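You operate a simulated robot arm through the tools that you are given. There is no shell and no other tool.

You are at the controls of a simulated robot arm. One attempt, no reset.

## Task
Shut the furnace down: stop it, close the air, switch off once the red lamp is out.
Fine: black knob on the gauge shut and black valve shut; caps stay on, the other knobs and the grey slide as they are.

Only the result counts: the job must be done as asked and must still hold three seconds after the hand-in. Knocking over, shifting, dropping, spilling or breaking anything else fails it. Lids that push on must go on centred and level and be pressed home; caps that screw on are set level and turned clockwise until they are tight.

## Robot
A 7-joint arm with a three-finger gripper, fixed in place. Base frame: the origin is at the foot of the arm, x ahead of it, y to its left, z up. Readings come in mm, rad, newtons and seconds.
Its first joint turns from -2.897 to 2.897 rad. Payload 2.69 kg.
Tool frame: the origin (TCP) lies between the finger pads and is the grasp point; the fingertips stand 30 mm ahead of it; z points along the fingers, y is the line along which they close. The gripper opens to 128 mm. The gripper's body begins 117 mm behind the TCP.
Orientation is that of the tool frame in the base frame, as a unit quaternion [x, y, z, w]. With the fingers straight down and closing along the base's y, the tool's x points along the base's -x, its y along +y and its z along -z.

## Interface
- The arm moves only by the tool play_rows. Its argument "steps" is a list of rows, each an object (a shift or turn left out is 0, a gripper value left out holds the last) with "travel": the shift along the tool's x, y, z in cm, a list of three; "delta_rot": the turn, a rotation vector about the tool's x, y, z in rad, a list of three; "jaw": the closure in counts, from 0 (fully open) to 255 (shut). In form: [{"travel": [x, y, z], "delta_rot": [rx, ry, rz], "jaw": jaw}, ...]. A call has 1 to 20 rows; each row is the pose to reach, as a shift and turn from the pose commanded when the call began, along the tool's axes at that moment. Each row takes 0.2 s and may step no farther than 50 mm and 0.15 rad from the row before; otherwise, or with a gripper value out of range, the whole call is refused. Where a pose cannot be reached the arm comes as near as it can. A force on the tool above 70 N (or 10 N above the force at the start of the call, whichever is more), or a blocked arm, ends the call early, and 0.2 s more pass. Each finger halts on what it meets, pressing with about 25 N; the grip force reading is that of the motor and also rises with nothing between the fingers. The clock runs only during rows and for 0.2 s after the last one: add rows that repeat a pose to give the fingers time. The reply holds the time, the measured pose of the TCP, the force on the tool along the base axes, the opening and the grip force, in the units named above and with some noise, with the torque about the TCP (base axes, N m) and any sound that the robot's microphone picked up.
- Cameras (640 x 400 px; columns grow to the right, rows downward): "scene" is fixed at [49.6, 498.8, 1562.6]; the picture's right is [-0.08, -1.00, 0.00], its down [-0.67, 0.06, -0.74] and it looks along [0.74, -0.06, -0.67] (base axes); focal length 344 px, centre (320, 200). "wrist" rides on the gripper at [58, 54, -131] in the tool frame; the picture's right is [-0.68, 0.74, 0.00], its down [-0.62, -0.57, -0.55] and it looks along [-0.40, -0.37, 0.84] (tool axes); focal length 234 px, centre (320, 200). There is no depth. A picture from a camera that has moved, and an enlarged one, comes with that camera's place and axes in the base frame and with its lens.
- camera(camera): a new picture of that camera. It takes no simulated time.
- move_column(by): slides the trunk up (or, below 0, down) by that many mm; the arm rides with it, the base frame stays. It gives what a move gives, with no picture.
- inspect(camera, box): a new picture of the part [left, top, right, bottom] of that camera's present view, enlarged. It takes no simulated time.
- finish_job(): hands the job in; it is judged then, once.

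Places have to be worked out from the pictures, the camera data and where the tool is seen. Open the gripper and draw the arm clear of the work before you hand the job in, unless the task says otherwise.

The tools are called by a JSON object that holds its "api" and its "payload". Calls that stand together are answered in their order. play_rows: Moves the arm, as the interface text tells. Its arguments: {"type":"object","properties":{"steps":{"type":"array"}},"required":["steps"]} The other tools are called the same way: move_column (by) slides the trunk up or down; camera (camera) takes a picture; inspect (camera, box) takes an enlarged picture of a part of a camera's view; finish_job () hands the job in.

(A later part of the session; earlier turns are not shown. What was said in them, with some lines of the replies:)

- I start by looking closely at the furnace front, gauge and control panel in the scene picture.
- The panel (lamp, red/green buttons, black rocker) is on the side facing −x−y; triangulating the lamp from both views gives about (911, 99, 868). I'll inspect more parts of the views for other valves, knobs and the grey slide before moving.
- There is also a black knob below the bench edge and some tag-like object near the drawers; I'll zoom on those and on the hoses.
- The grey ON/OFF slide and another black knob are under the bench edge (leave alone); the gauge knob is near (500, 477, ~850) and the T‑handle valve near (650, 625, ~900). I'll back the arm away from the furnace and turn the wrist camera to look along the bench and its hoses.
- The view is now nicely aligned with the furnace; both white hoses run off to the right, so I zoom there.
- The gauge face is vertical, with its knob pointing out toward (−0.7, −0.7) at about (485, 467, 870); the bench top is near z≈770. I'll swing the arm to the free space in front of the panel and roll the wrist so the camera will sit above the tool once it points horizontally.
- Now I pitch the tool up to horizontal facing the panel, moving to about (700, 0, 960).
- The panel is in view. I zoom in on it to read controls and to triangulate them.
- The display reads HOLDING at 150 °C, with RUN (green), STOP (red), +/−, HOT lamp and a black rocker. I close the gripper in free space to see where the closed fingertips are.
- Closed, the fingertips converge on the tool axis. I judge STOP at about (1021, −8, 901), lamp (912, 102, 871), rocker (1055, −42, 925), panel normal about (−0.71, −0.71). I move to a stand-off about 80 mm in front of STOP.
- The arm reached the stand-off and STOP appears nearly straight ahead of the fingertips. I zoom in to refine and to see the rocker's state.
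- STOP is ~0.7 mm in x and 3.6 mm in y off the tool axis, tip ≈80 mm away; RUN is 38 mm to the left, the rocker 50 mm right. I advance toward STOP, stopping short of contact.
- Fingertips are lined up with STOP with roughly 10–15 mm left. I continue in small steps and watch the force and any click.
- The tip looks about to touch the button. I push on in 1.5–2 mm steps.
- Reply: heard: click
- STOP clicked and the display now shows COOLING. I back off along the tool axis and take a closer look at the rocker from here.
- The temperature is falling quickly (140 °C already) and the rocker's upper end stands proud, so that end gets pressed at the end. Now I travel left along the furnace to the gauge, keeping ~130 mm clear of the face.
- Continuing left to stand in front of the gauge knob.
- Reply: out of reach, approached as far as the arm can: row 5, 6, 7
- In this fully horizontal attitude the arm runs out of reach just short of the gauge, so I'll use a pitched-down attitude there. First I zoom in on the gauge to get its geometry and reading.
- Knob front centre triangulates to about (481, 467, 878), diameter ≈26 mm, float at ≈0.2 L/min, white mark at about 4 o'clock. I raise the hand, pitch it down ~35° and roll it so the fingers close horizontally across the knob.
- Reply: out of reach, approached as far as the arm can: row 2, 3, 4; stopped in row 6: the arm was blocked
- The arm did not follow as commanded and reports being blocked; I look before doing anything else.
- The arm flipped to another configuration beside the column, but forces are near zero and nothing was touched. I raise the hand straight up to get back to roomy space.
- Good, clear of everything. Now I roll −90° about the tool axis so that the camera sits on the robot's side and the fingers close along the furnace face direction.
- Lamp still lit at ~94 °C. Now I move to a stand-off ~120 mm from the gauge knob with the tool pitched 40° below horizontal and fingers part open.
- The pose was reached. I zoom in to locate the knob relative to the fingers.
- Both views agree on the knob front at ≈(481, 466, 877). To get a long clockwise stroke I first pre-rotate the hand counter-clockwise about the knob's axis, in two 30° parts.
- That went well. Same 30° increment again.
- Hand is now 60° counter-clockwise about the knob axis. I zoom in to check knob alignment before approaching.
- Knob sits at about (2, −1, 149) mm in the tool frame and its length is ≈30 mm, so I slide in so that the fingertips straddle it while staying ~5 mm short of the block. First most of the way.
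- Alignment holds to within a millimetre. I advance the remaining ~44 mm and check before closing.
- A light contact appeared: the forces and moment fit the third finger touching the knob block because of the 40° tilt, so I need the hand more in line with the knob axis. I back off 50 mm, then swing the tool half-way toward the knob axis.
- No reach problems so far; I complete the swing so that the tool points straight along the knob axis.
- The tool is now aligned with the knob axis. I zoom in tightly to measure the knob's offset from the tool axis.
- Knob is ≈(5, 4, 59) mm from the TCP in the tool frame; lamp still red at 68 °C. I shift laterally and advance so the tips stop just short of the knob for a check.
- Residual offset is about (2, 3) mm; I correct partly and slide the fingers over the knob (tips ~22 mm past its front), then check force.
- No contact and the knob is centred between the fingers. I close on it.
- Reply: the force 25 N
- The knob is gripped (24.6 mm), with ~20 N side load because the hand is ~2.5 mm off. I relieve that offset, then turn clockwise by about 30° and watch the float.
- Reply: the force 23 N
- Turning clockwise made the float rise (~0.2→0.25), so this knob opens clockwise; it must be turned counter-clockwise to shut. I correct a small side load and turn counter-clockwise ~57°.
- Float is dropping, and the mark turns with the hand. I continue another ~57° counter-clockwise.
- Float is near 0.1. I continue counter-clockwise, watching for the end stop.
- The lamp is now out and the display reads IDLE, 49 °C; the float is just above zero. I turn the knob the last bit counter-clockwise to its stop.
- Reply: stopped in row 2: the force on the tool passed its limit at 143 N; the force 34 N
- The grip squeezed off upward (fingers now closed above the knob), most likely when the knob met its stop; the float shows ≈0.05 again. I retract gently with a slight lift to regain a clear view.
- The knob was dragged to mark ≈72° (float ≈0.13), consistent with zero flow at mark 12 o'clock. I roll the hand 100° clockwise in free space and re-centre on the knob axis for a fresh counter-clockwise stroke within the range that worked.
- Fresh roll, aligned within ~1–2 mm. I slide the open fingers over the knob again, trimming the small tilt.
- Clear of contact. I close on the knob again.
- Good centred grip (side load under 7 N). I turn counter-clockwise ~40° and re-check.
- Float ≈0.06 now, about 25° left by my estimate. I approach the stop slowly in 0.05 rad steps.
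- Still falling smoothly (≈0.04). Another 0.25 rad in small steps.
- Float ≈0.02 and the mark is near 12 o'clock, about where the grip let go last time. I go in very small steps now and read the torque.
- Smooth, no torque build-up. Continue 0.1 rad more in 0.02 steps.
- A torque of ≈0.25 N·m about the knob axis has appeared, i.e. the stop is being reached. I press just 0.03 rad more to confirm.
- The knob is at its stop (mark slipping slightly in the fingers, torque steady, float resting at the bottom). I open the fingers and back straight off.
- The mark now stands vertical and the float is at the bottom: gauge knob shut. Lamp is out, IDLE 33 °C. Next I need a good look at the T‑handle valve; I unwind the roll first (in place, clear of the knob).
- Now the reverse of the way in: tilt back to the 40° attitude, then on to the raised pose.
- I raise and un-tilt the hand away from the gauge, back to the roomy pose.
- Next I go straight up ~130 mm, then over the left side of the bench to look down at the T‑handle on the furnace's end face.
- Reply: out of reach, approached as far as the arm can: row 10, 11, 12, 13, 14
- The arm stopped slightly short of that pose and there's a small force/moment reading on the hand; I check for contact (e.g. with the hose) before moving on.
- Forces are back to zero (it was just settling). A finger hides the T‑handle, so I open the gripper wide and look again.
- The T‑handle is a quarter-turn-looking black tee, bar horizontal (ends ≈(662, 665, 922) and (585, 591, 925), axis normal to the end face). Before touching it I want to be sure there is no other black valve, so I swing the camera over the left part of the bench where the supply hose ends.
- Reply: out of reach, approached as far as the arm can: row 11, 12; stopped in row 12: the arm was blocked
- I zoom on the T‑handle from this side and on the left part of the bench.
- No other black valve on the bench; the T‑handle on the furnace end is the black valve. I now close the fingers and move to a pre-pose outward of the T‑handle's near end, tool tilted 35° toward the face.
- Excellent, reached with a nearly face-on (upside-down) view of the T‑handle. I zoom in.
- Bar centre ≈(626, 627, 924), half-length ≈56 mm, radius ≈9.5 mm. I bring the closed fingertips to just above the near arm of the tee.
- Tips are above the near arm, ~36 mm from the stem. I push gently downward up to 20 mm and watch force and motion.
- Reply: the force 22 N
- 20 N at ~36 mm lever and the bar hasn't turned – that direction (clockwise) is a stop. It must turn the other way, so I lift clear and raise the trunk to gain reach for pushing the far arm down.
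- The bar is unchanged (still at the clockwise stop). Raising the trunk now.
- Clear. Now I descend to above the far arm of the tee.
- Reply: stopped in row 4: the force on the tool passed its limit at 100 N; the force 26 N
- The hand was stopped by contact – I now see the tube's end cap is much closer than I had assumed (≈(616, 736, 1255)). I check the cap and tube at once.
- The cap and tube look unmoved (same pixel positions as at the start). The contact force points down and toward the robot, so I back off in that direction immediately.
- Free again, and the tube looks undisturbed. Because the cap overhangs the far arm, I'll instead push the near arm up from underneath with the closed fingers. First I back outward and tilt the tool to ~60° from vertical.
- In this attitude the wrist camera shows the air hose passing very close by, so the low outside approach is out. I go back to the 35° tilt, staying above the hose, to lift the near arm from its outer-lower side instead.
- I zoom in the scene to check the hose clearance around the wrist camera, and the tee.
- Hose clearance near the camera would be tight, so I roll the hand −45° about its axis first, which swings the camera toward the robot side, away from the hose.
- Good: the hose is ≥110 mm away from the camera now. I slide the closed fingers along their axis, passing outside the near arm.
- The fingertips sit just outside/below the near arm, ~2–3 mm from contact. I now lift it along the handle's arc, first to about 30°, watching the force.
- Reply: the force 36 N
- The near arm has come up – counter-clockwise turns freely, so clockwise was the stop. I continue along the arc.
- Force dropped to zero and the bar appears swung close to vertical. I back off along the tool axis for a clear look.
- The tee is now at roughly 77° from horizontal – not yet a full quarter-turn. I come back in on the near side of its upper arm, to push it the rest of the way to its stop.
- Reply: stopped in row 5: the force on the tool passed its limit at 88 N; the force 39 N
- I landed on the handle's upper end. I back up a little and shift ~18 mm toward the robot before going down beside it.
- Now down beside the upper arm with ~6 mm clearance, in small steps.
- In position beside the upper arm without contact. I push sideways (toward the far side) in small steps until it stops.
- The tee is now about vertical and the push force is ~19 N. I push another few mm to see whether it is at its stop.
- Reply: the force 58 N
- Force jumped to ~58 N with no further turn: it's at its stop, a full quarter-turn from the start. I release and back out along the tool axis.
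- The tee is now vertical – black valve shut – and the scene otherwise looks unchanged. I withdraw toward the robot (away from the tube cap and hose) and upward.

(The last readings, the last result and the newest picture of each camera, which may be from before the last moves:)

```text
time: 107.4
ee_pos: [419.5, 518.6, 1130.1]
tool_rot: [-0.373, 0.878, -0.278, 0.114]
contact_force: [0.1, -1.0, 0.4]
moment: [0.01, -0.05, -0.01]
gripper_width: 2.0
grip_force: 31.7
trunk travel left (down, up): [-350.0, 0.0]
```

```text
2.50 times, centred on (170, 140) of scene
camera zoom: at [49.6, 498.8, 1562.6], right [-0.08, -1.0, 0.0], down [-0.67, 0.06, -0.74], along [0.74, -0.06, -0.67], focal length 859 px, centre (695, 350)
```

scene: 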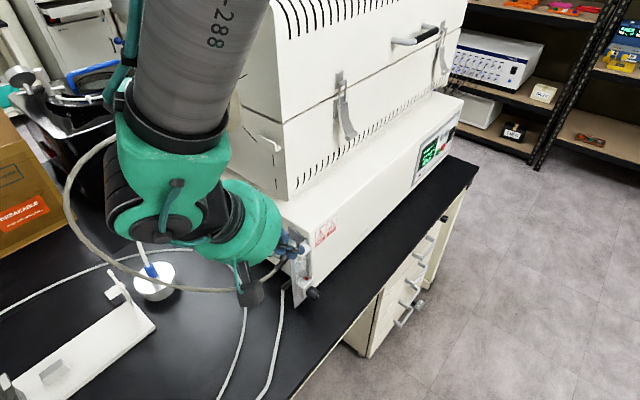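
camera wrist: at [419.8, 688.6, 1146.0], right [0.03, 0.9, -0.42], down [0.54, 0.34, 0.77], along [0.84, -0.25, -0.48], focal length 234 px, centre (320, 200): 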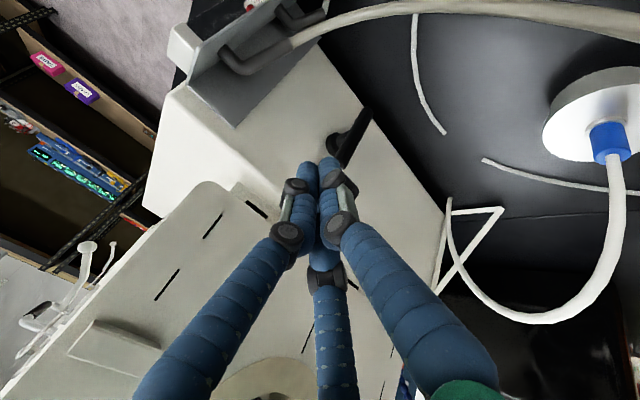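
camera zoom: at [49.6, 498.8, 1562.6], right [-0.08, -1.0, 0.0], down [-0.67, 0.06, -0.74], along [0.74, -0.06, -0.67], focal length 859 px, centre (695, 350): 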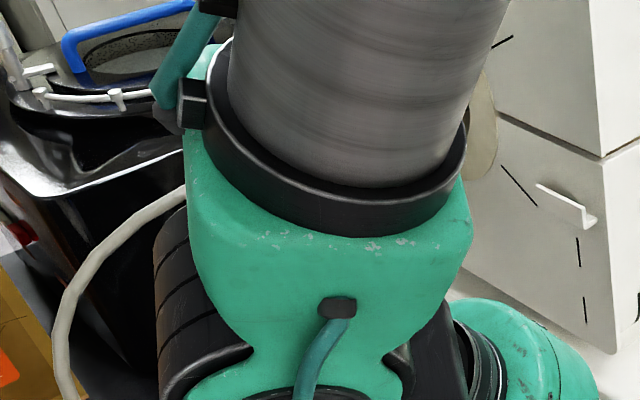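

Now I swing around to the front of the panel side, rotating to the earlier tool-down attitude.

{"api": "play_rows", "payload": {"steps": [{"travel": [2.15, -2.18, 1.09], "delta_rot": [-0.037, 0.0366, 0.1177]}, {"travel": [4.3, -4.35, 2.18], "delta_rot": [-0.0741, 0.0732, 0.2354]}, {"travel": [6.45, -6.53, 3.28], "delta_rot": [-0.1111, 0.1099, 0.3532]}, {"travel": [8.6, -8.71, 4.37], "delta_rot": [-0.1482, 0.1465, 0.4709]}, {"travel": [10.75, -10.88, 5.46], "delta_rot": [-0.1852, 0.1831, 0.5886]}, {"travel": [12.9, -13.06, 6.55], "delta_rot": [-0.2222, 0.2197, 0.7063]}, {"travel": [15.05, -15.24, 7.65], "delta_rot": [-0.2593, 0.2564, 0.8241]}, {"travel": [17.2, -17.42, 8.74], "delta_rot": [-0.2963, 0.293, 0.9418]}, {"travel": [19.35, -19.59, 9.83], "delta_rot": [-0.3333, 0.3296, 1.0595]}, {"travel": [21.5, -21.77, 10.92], "delta_rot": [-0.3704, 0.3662, 1.1772]}, {"travel": [23.65, -23.95, 12.02], "delta_rot": [-0.4074, 0.4029, 1.295]}, {"travel": [25.8, -26.12, 13.11], "delta_rot": [-0.4445, 0.4395, 1.4127]}, {"travel": [27.95, -28.3, 14.2], "delta_rot": [-0.4815, 0.4761, 1.5304]}, {"travel": [27.95, -28.3, 14.2], "delta_rot": [-0.4815, 0.4761, 1.5304]}]}}

{"api": "camera", "payload": {"camera": "scene"}}

```text
time: 110.4
ee_pos: [467.3, 122.3, 1134.7]
tool_rot: [0.335, 0.94, -0.016, 0.063]
contact_force: [1.4, 1.7, 0.3]
moment: [-0.22, 0.02, -0.01]
gripper_width: 2.1
grip_force: 31.1
out of reach, approached as far as the arm can: row 11, 12, 13, 14
trunk travel left (down, up): [-350.0, 0.0]
```

```text
taken
```

scene: 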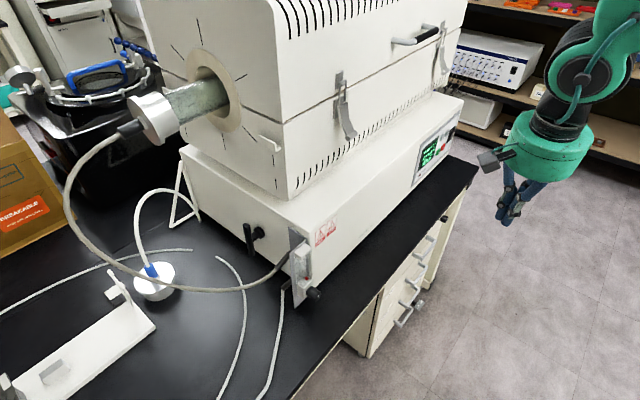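

The view is clear now: I compare the tube cap, hose and tee with the initial picture.

{"api": "inspect", "payload": {"camera": "scene", "box": [100, 20, 300, 200]}}

{"api": "inspect", "payload": {"camera": "scene", "box": [220, 210, 350, 310]}}

{"api": "inspect", "payload": {"camera": "scene", "box": [0, 200, 220, 400]}}

{"api": "inspect", "payload": {"camera": "scene", "box": [400, 110, 480, 190]}}

```text
2.22 times, centred on (200, 110) of scene
camera zoom: at [49.6, 498.8, 1562.6], right [-0.08, -1.0, 0.0], down [-0.67, 0.06, -0.74], along [0.74, -0.06, -0.67], focal length 764 px, centre (587, 400)
```

zoom: 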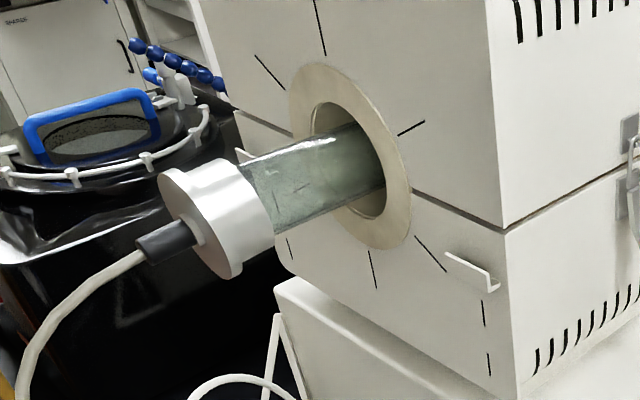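

```text
4.00 times, centred on (285, 260) of scene
camera zoom: at [49.6, 498.8, 1562.6], right [-0.08, -1.0, 0.0], down [-0.67, 0.06, -0.74], along [0.74, -0.06, -0.67], focal length 1374 px, centre (460, -40)
```

zoom: 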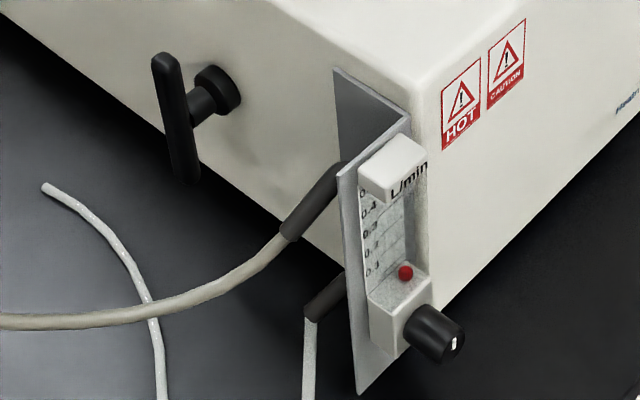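

```text
2.00 times, centred on (110, 300) of scene
camera zoom: at [49.6, 498.8, 1562.6], right [-0.08, -1.0, 0.0], down [-0.67, 0.06, -0.74], along [0.74, -0.06, -0.67], focal length 687 px, centre (740, 0)
```

zoom: 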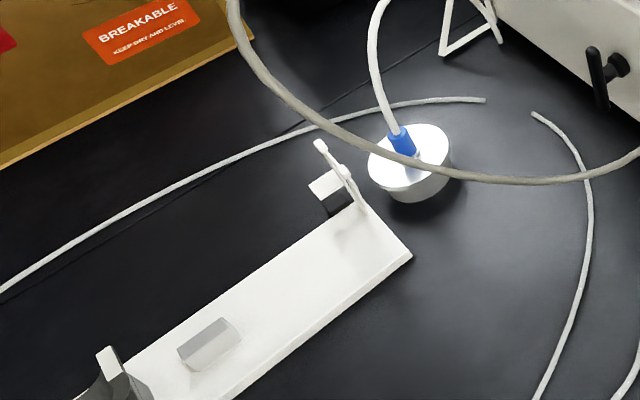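

```text
5.00 times, centred on (440, 150) of scene
camera zoom: at [49.6, 498.8, 1562.6], right [-0.08, -1.0, 0.0], down [-0.67, 0.06, -0.74], along [0.74, -0.06, -0.67], focal length 1718 px, centre (-280, 450)
```

zoom: 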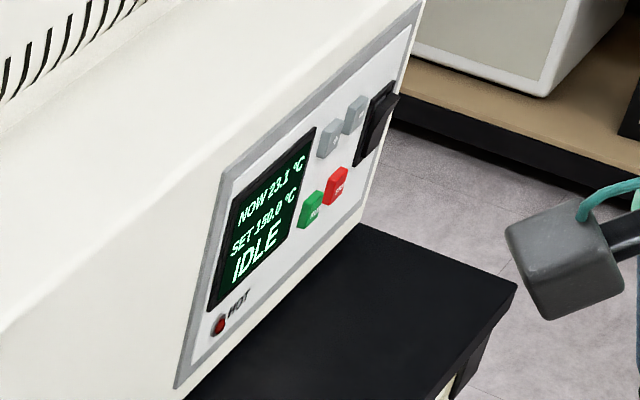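

Everything else looks as at the start; lamp is out and the oven idle at 23 °C. I take a closer look at the cap to be sure it's seated.

{"api": "inspect", "payload": {"camera": "scene", "box": [120, 70, 220, 150]}}

{"api": "camera", "payload": {"camera": "wrist"}}

```text
5.00 times, centred on (170, 110) of scene
camera zoom: at [49.6, 498.8, 1562.6], right [-0.08, -1.0, 0.0], down [-0.67, 0.06, -0.74], along [0.74, -0.06, -0.67], focal length 1718 px, centre (1070, 650)
```

zoom: 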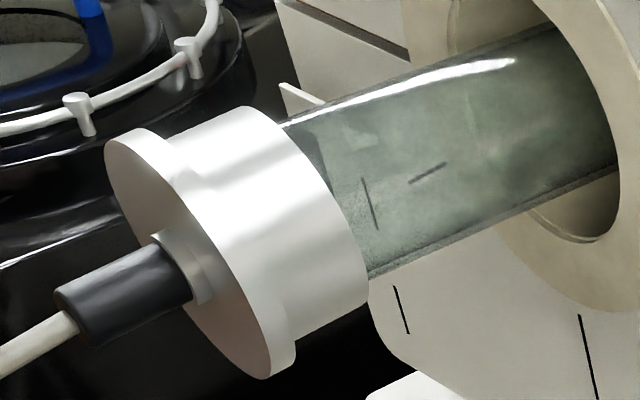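

```text
taken
camera wrist: at [443.1, 210.1, 1259.0], right [0.98, 0.15, 0.1], down [0.06, -0.78, 0.62], along [0.17, -0.6, -0.78], focal length 234 px, centre (320, 200)
```

wrist: 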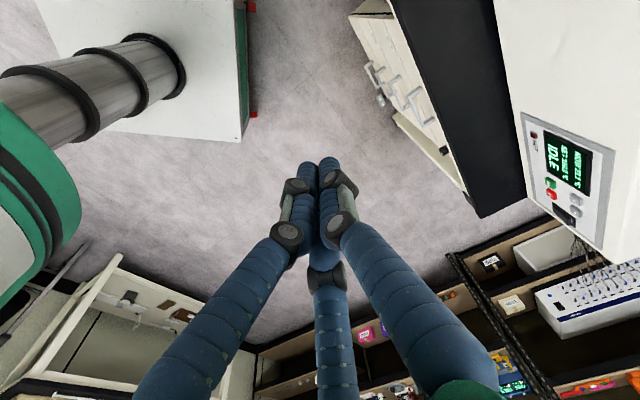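

The cap is fully seated and aligned with the tube. I lower the trunk back to its original height, with the hand in free space.

{"api": "move_column", "payload": {"by": -200}}

```text
time: 112.5
ee_pos: [466.9, 120.0, 936.4]
tool_rot: [0.334, 0.94, -0.016, 0.063]
contact_force: [0.2, 0.0, 0.6]
moment: [-0.07, 0.05, 0.01]
gripper_width: 1.8
grip_force: 31.3
trunk travel left (down, up): [-150.0, 200.0]
```

Next, to the known tool-down pose at about (490, −4, 1138).

{"api": "play_rows", "payload": {"steps": [{"travel": [-2.0, -1.3, -3.2], "delta_rot": [0.003, 0.021, 0.016]}, {"travel": [-4.0, -2.6, -6.3], "delta_rot": [0.006, 0.043, 0.033]}, {"travel": [-6.1, -4.0, -9.5], "delta_rot": [0.009, 0.064, 0.049]}, {"travel": [-8.1, -5.3, -12.6], "delta_rot": [0.012, 0.086, 0.065]}, {"travel": [-10.1, -6.6, -15.8], "delta_rot": [0.015, 0.107, 0.082]}, {"travel": [-12.1, -7.9, -18.9], "delta_rot": [0.018, 0.129, 0.098]}, {"travel": [-12.1, -7.9, -18.9], "delta_rot": [0.018, 0.129, 0.098]}]}}

```text
time: 114.2
ee_pos: [489.4, 53.5, 1008.2]
tool_rot: [0.358, 0.932, -0.028, 0.056]
contact_force: [0.9, -0.6, 0.4]
moment: [0.05, 0.05, -0.01]
gripper_width: 2.4
grip_force: 31.5
out of reach, approached as far as the arm can: row 2, 3, 4, 5, 6, 7
trunk travel left (down, up): [-150.0, 200.0]
```

This arm configuration can't follow that route; I look at how the arm is posed.

{"api": "camera", "payload": {"camera": "scene"}}

{"api": "camera", "payload": {"camera": "wrist"}}

```text
taken
```

scene: 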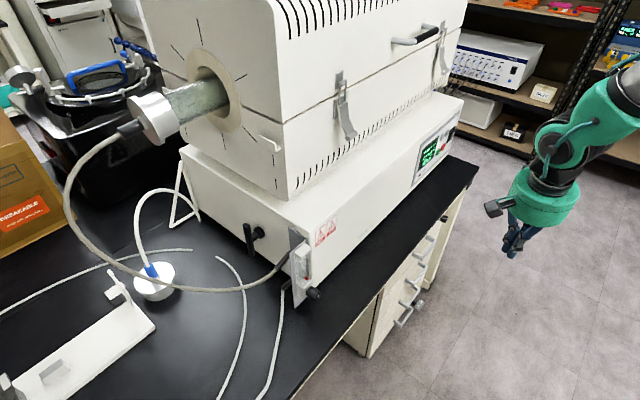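

```text
taken
camera wrist: at [472.4, 143.5, 1130.6], right [0.99, 0.1, 0.07], down [0.03, -0.78, 0.63], along [0.12, -0.62, -0.77], focal length 234 px, centre (320, 200)
```

wrist: 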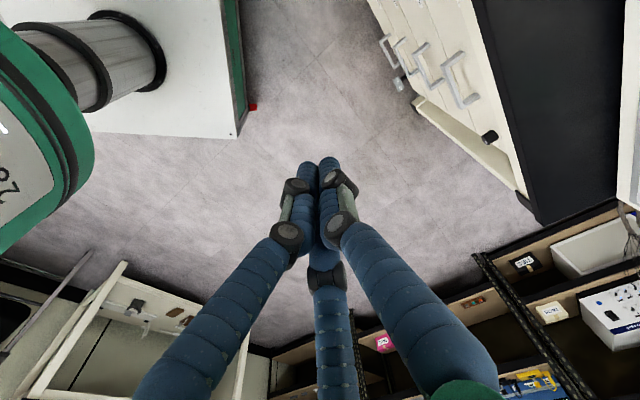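

I try pitching up toward the panel attitude while moving forward, in a short call to see whether it is reachable.

{"api": "play_rows", "payload": {"steps": [{"travel": [-1.95, 1.04, 0.84], "delta_rot": [-0.12, 0, 0]}, {"travel": [-3.9, 2.08, 1.68], "delta_rot": [-0.24, 0, 0]}, {"travel": [-5.85, 3.12, 2.52], "delta_rot": [-0.36, 0, 0]}, {"travel": [-7.8, 4.16, 3.36], "delta_rot": [-0.48, 0, 0]}, {"travel": [-9.75, 5.2, 4.2], "delta_rot": [-0.6, 0, 0]}, {"travel": [-9.75, 5.2, 4.2], "delta_rot": [-0.6, 0, 0]}]}}

{"api": "camera", "payload": {"camera": "scene"}}

```text
time: 115.5
ee_pos: [600.4, 20.5, 978.1]
tool_rot: [0.327, 0.898, 0.249, 0.159]
contact_force: [0.1, -0.8, -0.4]
moment: [0.11, 0.0, 0.05]
gripper_width: 2.1
grip_force: 31.5
out of reach, approached as far as the arm can: row 1, 2, 3
trunk travel left (down, up): [-150.0, 200.0]
```

```text
taken
```

scene: 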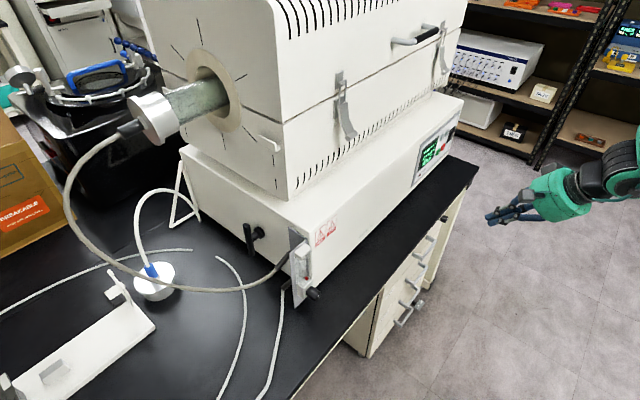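

Now reachable again. I finish pitching to horizontal and move to a stand-off in front of the panel.

{"api": "play_rows", "payload": {"steps": [{"travel": [-2.8, 0.47, 1.2], "delta_rot": [-0.14, 0.003, 0.019]}, {"travel": [-5.6, 0.94, 2.4], "delta_rot": [-0.279, 0.006, 0.038]}, {"travel": [-8.4, 1.4, 3.6], "delta_rot": [-0.419, 0.008, 0.058]}, {"travel": [-11.3, 1.9, 4.9], "delta_rot": [-0.559, 0.011, 0.077]}, {"travel": [-14.1, 2.3, 6.1], "delta_rot": [-0.699, 0.014, 0.096]}, {"travel": [-16.9, 2.8, 7.3], "delta_rot": [-0.838, 0.017, 0.115]}, {"travel": [-19.7, 3.3, 8.5], "delta_rot": [-0.978, 0.019, 0.135]}, {"travel": [-19.7, 3.3, 8.5], "delta_rot": [-0.978, 0.019, 0.135]}]}}

{"api": "camera", "payload": {"camera": "wrist"}}

{"api": "camera", "payload": {"camera": "scene"}}

```text
time: 117.3
ee_pos: [802.5, -58.9, 951.3]
tool_rot: [0.268, 0.655, 0.654, 0.269]
contact_force: [0.1, 0.6, -0.6]
moment: [0.04, -0.02, 0.04]
gripper_width: 2.1
grip_force: 31.0
trunk travel left (down, up): [-150.0, 200.0]
```

```text
taken
camera wrist: at [668.9, -111.4, 1005.0], right [0.48, -0.47, 0.74], down [0.05, -0.82, -0.56], along [0.88, 0.31, -0.37], focal length 234 px, centre (320, 200)
```

wrist: 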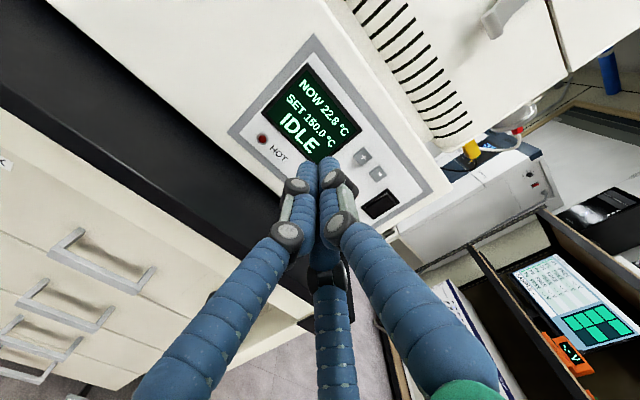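

```text
taken
```

scene: 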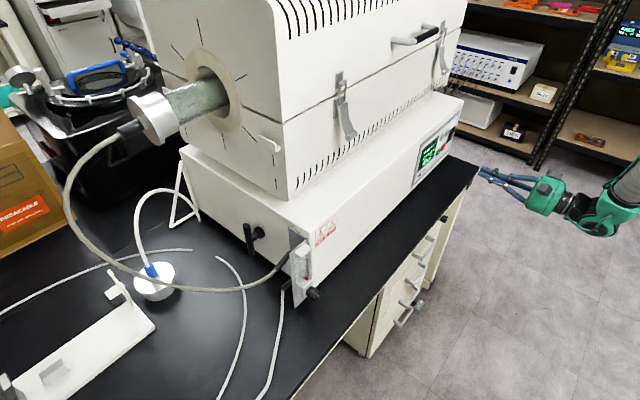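

In position. I zoom to check the far end of the tube (for any other black valve) and the HOT lamp.

{"api": "inspect", "payload": {"camera": "wrist", "box": [430, 60, 640, 220]}}

{"api": "inspect", "payload": {"camera": "wrist", "box": [220, 90, 440, 240]}}

```text
2.50 times, centred on (535, 140) of wrist
camera zoom: at [668.9, -111.4, 1005.0], right [0.48, -0.47, 0.74], down [0.05, -0.82, -0.56], along [0.88, 0.31, -0.37], focal length 585 px, centre (-218, 350)
```

zoom: 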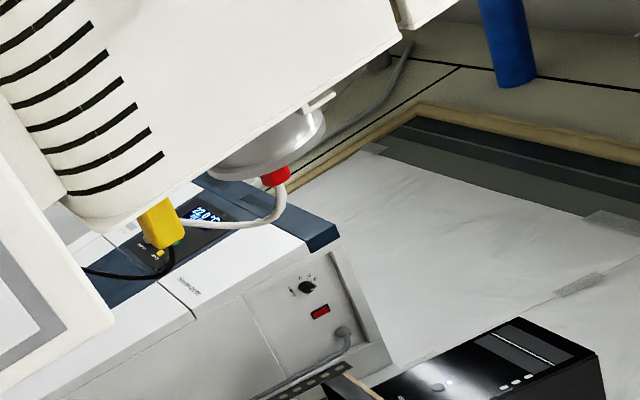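

```text
2.67 times, centred on (330, 165) of wrist
camera zoom: at [668.9, -111.4, 1005.0], right [0.48, -0.47, 0.74], down [0.05, -0.82, -0.56], along [0.88, 0.31, -0.37], focal length 624 px, centre (293, 293)
```

zoom: 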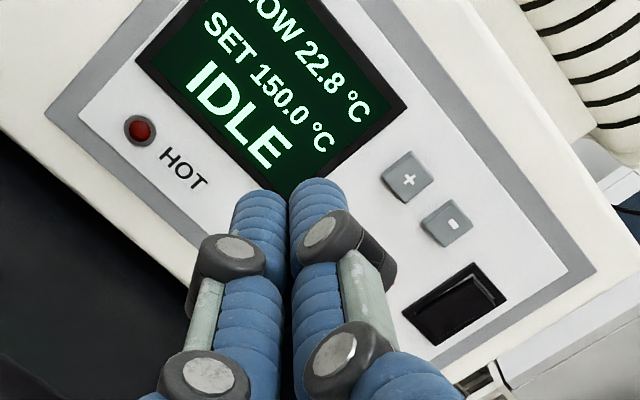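

Lamp is dark and the display IDLE. The far tube end has only its cap and hose. The rocker centre measures at ~170 mm right, 21 mm below the tool axis, its upper end standing proud. I move to a stand-off in front of its upper half.

{"api": "play_rows", "payload": {"steps": [{"travel": [-2.8, -0.12, 1.5]}, {"travel": [-5.7, -0.24, 3.2]}, {"travel": [-8.5, -0.36, 5.0]}, {"travel": [-11.3, -0.48, 6.6]}, {"travel": [-14.2, -0.6, 8.3]}, {"travel": [-17.0, -0.73, 10.0]}, {"travel": [-17.0, -0.73, 10.0]}]}}

{"api": "camera", "payload": {"camera": "wrist"}}

{"api": "inspect", "payload": {"camera": "wrist", "box": [230, 60, 410, 200]}}

{"api": "inspect", "payload": {"camera": "scene", "box": [425, 110, 505, 190]}}

```text
time: 119.0
ee_pos: [992.2, -107.5, 943.4]
tool_rot: [0.269, 0.655, 0.653, 0.269]
contact_force: [0.9, -0.1, -0.9]
moment: [0.02, -0.04, 0.04]
gripper_width: 2.1
grip_force: 30.9
trunk travel left (down, up): [-150.0, 200.0]
```

```text
taken
camera wrist: at [859.1, -158.9, 998.2], right [0.48, -0.47, 0.74], down [0.05, -0.82, -0.56], along [0.88, 0.31, -0.37], focal length 234 px, centre (320, 200)
```

wrist: 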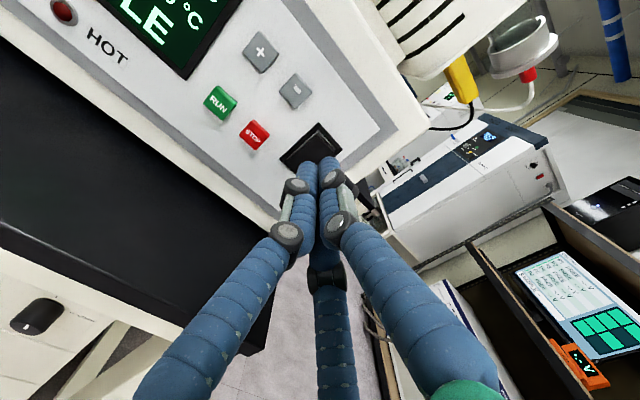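

```text
2.86 times, centred on (320, 130) of wrist
camera zoom: at [859.1, -158.9, 998.2], right [0.48, -0.47, 0.74], down [0.05, -0.82, -0.56], along [0.88, 0.31, -0.37], focal length 669 px, centre (320, 400)
```

zoom: 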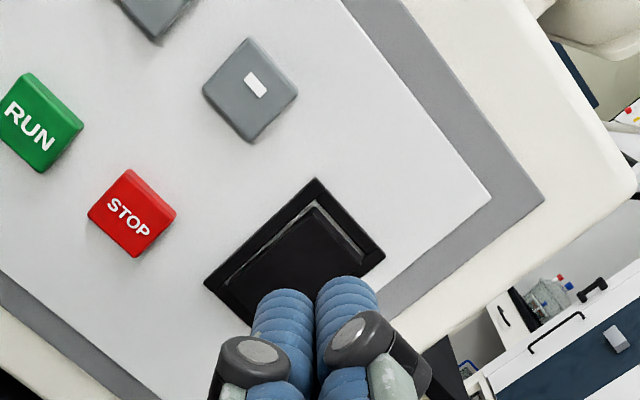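

```text
5.00 times, centred on (465, 150) of scene
camera zoom: at [49.6, 498.8, 1562.6], right [-0.08, -1.0, 0.0], down [-0.67, 0.06, -0.74], along [0.74, -0.06, -0.67], focal length 1718 px, centre (-405, 450)
```

zoom: 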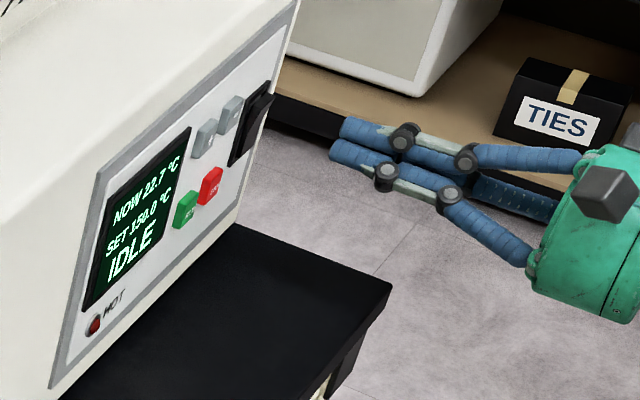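

The rocker spans z≈901–957 with the tool axis on its upper half and centred sideways. I advance to just short of it.

{"api": "play_rows", "payload": {"steps": [{"travel": [-0.1, 0.1, 1.5]}, {"travel": [-0.1, 0.1, 3.0]}, {"travel": [-0.1, 0.1, 3.8]}, {"travel": [-0.1, 0.1, 3.8]}]}}

{"api": "inspect", "payload": {"camera": "wrist", "box": [230, 80, 410, 220]}}

{"api": "inspect", "payload": {"camera": "scene", "box": [425, 110, 505, 190]}}

```text
time: 120.0
ee_pos: [1019.1, -81.2, 945.2]
tool_rot: [0.268, 0.655, 0.653, 0.27]
contact_force: [-0.1, 1.0, -0.1]
moment: [0.03, 0.01, 0.0]
gripper_width: 2.0
grip_force: 31.7
trunk travel left (down, up): [-150.0, 200.0]
```

```text
2.86 times, centred on (320, 150) of wrist
camera zoom: at [886.1, -132.6, 999.4], right [0.48, -0.47, 0.74], down [0.05, -0.82, -0.56], along [0.88, 0.31, -0.37], focal length 669 px, centre (320, 343)
```

zoom: 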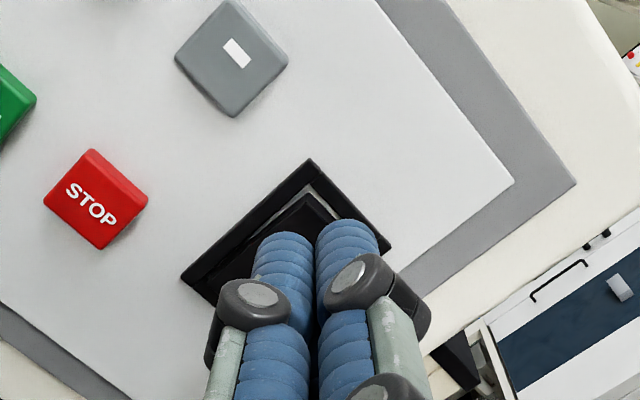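

```text
5.00 times, centred on (465, 150) of scene
camera zoom: at [49.6, 498.8, 1562.6], right [-0.08, -1.0, 0.0], down [-0.67, 0.06, -0.74], along [0.74, -0.06, -0.67], focal length 1718 px, centre (-405, 450)
```

zoom: 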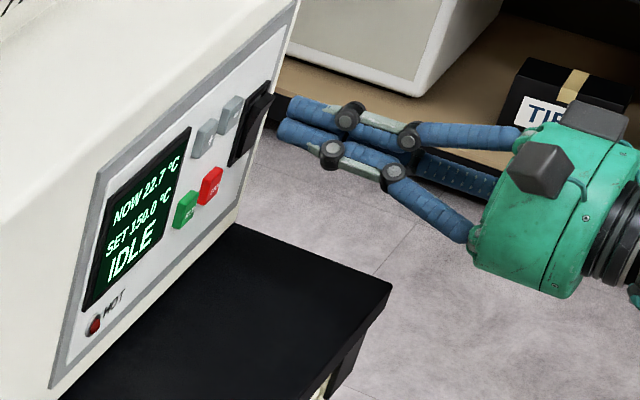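

Aligned with the upper half and no contact yet. I press in with 2 mm steps, watching force and sound.

{"api": "play_rows", "payload": {"steps": [{"travel": [0, 0, 0.3]}, {"travel": [0, 0, 0.6]}, {"travel": [0, 0, 0.9]}, {"travel": [0, 0, 1.1]}, {"travel": [0, 0, 1.3]}, {"travel": [0, 0, 1.3]}]}}

{"api": "inspect", "payload": {"camera": "scene", "box": [425, 110, 505, 190]}}

{"api": "inspect", "payload": {"camera": "wrist", "box": [230, 80, 410, 220]}}

```text
time: 121.3
ee_pos: [1028.4, -71.4, 946.3]
tool_rot: [0.269, 0.655, 0.653, 0.269]
contact_force: [-0.4, 0.2, 0.5]
moment: [0.06, -0.04, 0.0]
gripper_width: 2.3
grip_force: 31.1
trunk travel left (down, up): [-150.0, 200.0]
```

```text
5.00 times, centred on (465, 150) of scene
camera zoom: at [49.6, 498.8, 1562.6], right [-0.08, -1.0, 0.0], down [-0.67, 0.06, -0.74], along [0.74, -0.06, -0.67], focal length 1718 px, centre (-405, 450)
```

zoom: 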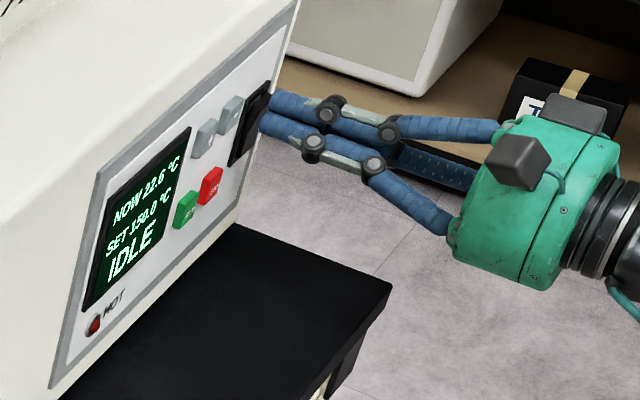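

```text
2.86 times, centred on (320, 150) of wrist
camera zoom: at [895.3, -123.3, 999.6], right [0.48, -0.47, 0.74], down [0.05, -0.82, -0.56], along [0.88, 0.31, -0.37], focal length 669 px, centre (320, 343)
```

zoom: 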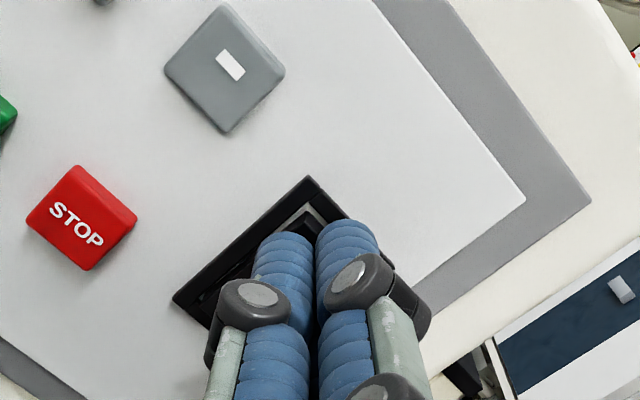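

Just about to touch. I continue in 1.5–2 mm steps.

{"api": "play_rows", "payload": {"steps": [{"travel": [0, 0, 0.15]}, {"travel": [0, 0, 0.3]}, {"travel": [0, 0, 0.45]}, {"travel": [0, 0, 0.6]}, {"travel": [0, 0, 0.75]}, {"travel": [0, 0, 0.75]}]}}

{"api": "inspect", "payload": {"camera": "scene", "box": [425, 110, 505, 190]}}

```text
time: 122.8
ee_pos: [1033.1, -68.1, 945.2]
tool_rot: [0.269, 0.654, 0.654, 0.27]
contact_force: [-30.9, -23.4, 3.4]
moment: [-0.4, 0.19, 0.09]
gripper_width: 2.3
grip_force: 31.6
trunk travel left (down, up): [-150.0, 200.0]
```

```text
5.00 times, centred on (465, 150) of scene
camera zoom: at [49.6, 498.8, 1562.6], right [-0.08, -1.0, 0.0], down [-0.67, 0.06, -0.74], along [0.74, -0.06, -0.67], focal length 1718 px, centre (-405, 450)
```

zoom: 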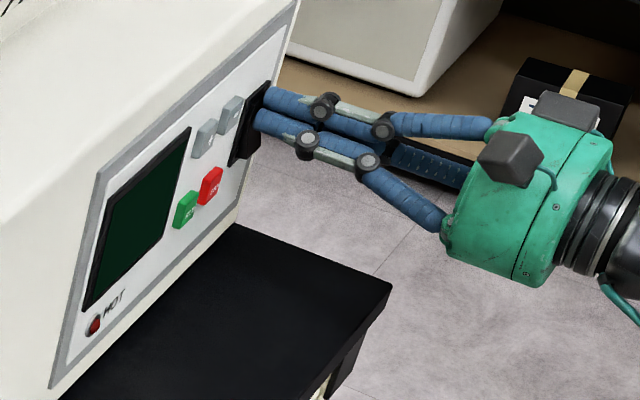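

The display has gone dark: the furnace is switched off. I retract straight back.

{"api": "play_rows", "payload": {"steps": [{"travel": [0, 0, -0.8]}, {"travel": [0, 0, -2.5]}, {"travel": [0, 0, -5.5]}, {"travel": [0, 0, -9.0]}, {"travel": [0, 0, -13.0]}, {"travel": [0, 0, -13.0]}]}}

{"api": "inspect", "payload": {"camera": "wrist", "box": [200, 40, 420, 200]}}

{"api": "inspect", "payload": {"camera": "scene", "box": [400, 100, 480, 200]}}

```text
time: 124.2
ee_pos: [940.4, -160.1, 945.5]
tool_rot: [0.268, 0.654, 0.654, 0.269]
contact_force: [-0.9, 0.3, 0.7]
moment: [0.02, 0.0, 0.0]
gripper_width: 2.1
grip_force: 31.9
trunk travel left (down, up): [-150.0, 200.0]
```

```text
2.50 times, centred on (310, 120) of wrist
camera zoom: at [807.8, -211.2, 999.4], right [0.48, -0.47, 0.74], down [0.05, -0.82, -0.56], along [0.88, 0.31, -0.37], focal length 585 px, centre (345, 400)
```

zoom: 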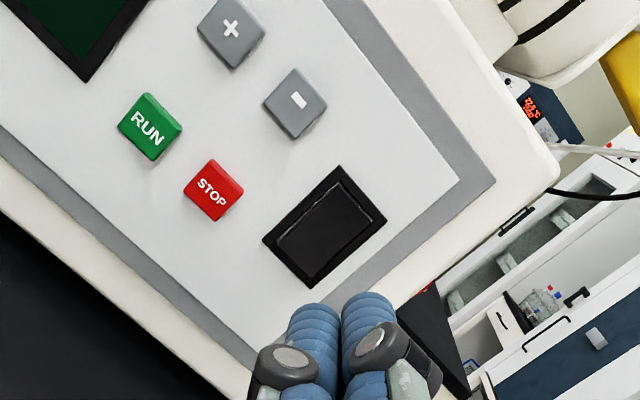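

```text
4.00 times, centred on (440, 150) of scene
camera zoom: at [49.6, 498.8, 1562.6], right [-0.08, -1.0, 0.0], down [-0.67, 0.06, -0.74], along [0.74, -0.06, -0.67], focal length 1374 px, centre (-160, 400)
```

zoom: 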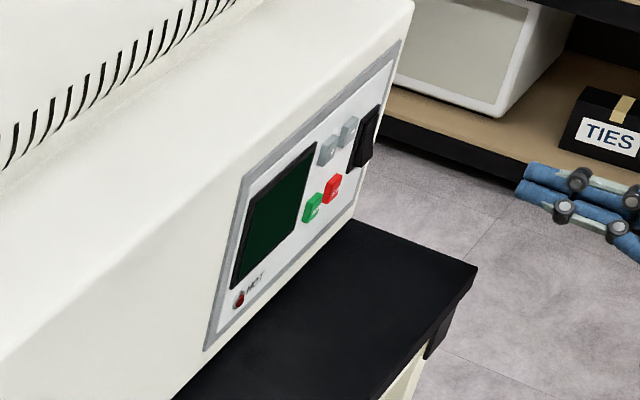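

Rocker toggled (lower end now proud), display dark, lamp out. I take a last wide look, including the knob under the bench edge, before withdrawing.

{"api": "camera", "payload": {"camera": "wrist"}}

{"api": "inspect", "payload": {"camera": "wrist", "box": [0, 200, 240, 400]}}

{"api": "camera", "payload": {"camera": "scene"}}

```text
taken
camera wrist: at [807.8, -211.2, 999.4], right [0.48, -0.47, 0.74], down [0.05, -0.82, -0.56], along [0.88, 0.31, -0.37], focal length 234 px, centre (320, 200)
```

wrist: 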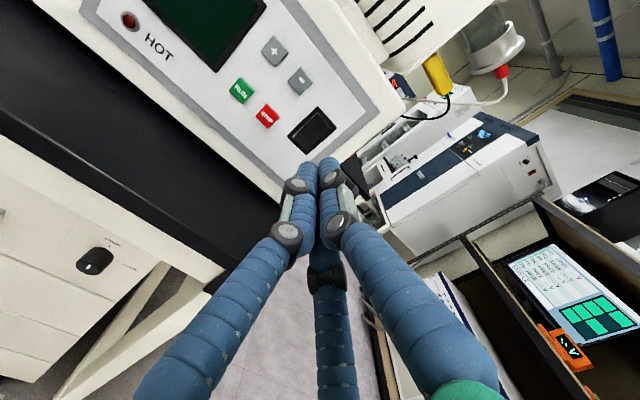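

```text
2.00 times, centred on (120, 300) of wrist
camera zoom: at [807.8, -211.2, 999.4], right [0.48, -0.47, 0.74], down [0.05, -0.82, -0.56], along [0.88, 0.31, -0.37], focal length 468 px, centre (720, 0)
```

zoom: 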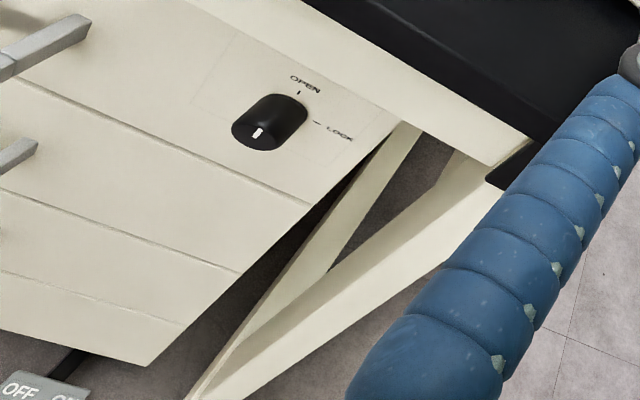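

```text
taken
```

scene: 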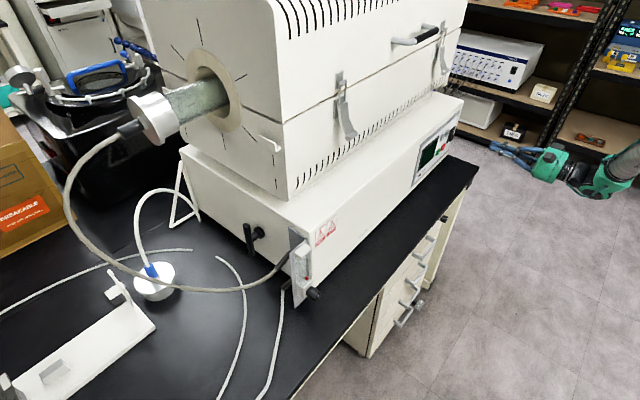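

That bench knob is only a drawer lock (OPEN/LOCK), untouched, so the tee was the right black valve. I draw the arm back from the furnace and open the gripper.

{"api": "play_rows", "payload": {"steps": [{"travel": [0.5, 0.5, -3.0], "jaw": 255}, {"travel": [1.0, 1.0, -6.5], "jaw": 170}, {"travel": [1.5, 1.5, -10.0], "jaw": 80}, {"travel": [2.0, 2.0, -13.5], "jaw": 0}, {"travel": [2.0, 2.0, -16.0], "jaw": 0}, {"travel": [2.0, 2.0, -16.0], "jaw": 0}, {"travel": [2.0, 2.0, -16.0], "jaw": 0}]}}

{"api": "camera", "payload": {"camera": "scene"}}

{"api": "inspect", "payload": {"camera": "scene", "box": [220, 200, 350, 310]}}

{"api": "inspect", "payload": {"camera": "scene", "box": [400, 100, 480, 190]}}

{"api": "inspect", "payload": {"camera": "scene", "box": [340, 200, 480, 360]}}

```text
time: 125.8
ee_pos: [814.6, -259.0, 964.6]
tool_rot: [0.269, 0.655, 0.653, 0.269]
contact_force: [0.3, 0.5, -0.1]
moment: [-0.01, 0.01, 0.02]
gripper_width: 127.8
grip_force: 0.1
trunk travel left (down, up): [-150.0, 200.0]
```

```text
taken
```

scene: 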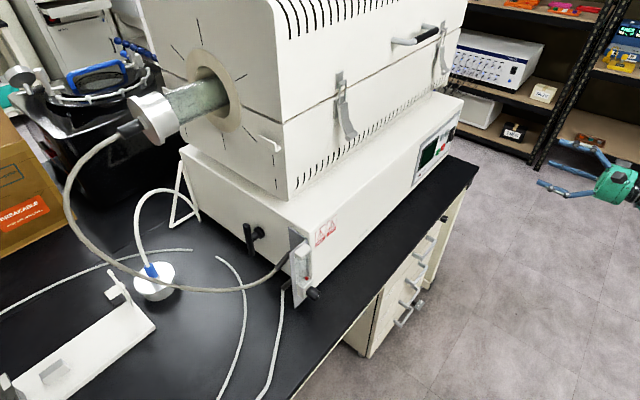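

```text
3.64 times, centred on (285, 255) of scene
camera zoom: at [49.6, 498.8, 1562.6], right [-0.08, -1.0, 0.0], down [-0.67, 0.06, -0.74], along [0.74, -0.06, -0.67], focal length 1250 px, centre (447, 0)
```

zoom: 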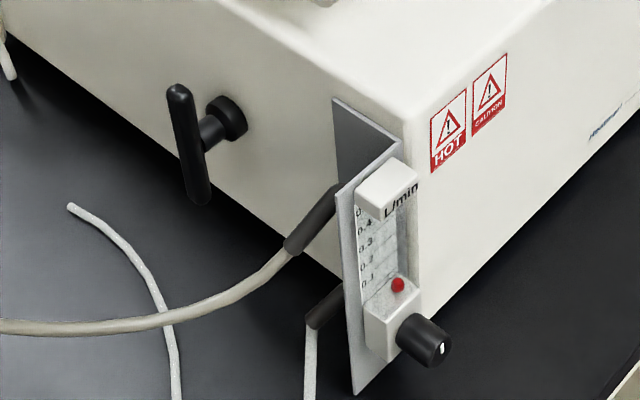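

```text
4.44 times, centred on (440, 145) of scene
camera zoom: at [49.6, 498.8, 1562.6], right [-0.08, -1.0, 0.0], down [-0.67, 0.06, -0.74], along [0.74, -0.06, -0.67], focal length 1527 px, centre (-213, 444)
```

zoom: 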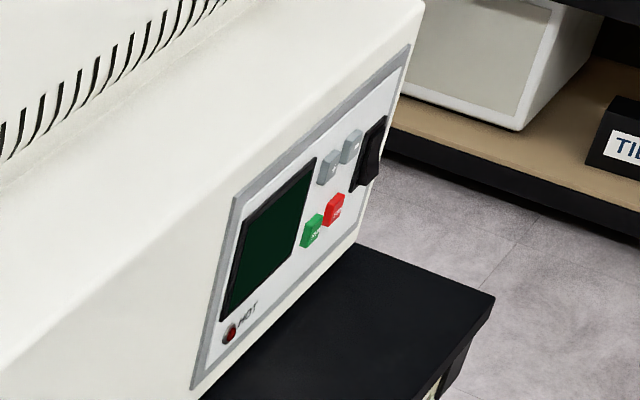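

```text
2.50 times, centred on (410, 280) of scene
camera zoom: at [49.6, 498.8, 1562.6], right [-0.08, -1.0, 0.0], down [-0.67, 0.06, -0.74], along [0.74, -0.06, -0.67], focal length 859 px, centre (95, 0)
```

zoom: 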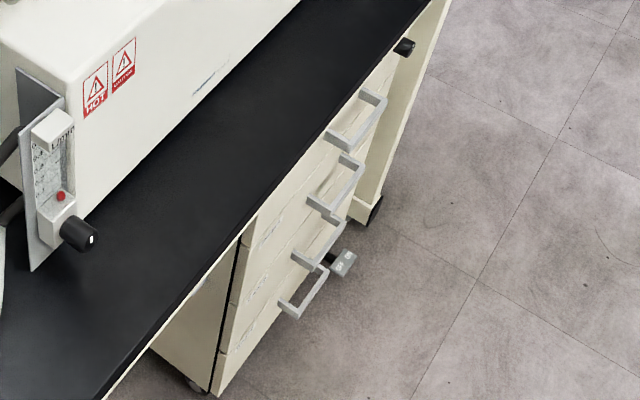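

All done: oven stopped and off (display dark, lamp out), gauge knob and black valve shut with the float at the bottom, caps on, drawer lock and grey slide unchanged, gripper open and the arm clear. I hand the job in.

{"api": "finish_job", "payload": {}}

```text
The job is handed in.
```

The furnace is shut down and I've handed the job in; I haven't seen the judging result.

- **Stop:** I pressed STOP. The display went from HOLDING to COOLING, and the red lamp went out at about 49 °C.
- **Air:** The black knob on the gauge is turned counter-clockwise to its stop. The float sits at the bottom and the white mark points straight up.
- **Black valve:** The black T-handle on the furnace end is turned a quarter turn counter-clockwise to its stop. I didn't confirm it with the float, because the gauge knob was already shut. I took that end as shut because air was flowing with the handle at its other stop.
- **Power:** I pressed the rocker switch after the lamp was out, and the display is dark.

While I was working on the valve, the hand bumped the steel cap on the end of the furnace tube at about 100 N. Close-up pictures afterwards show the cap still on, seated and lined up with the tube. The drawer-lock knob and the grey ON/OFF slide look the same as at the start. I ended with the gripper open and the arm clear.
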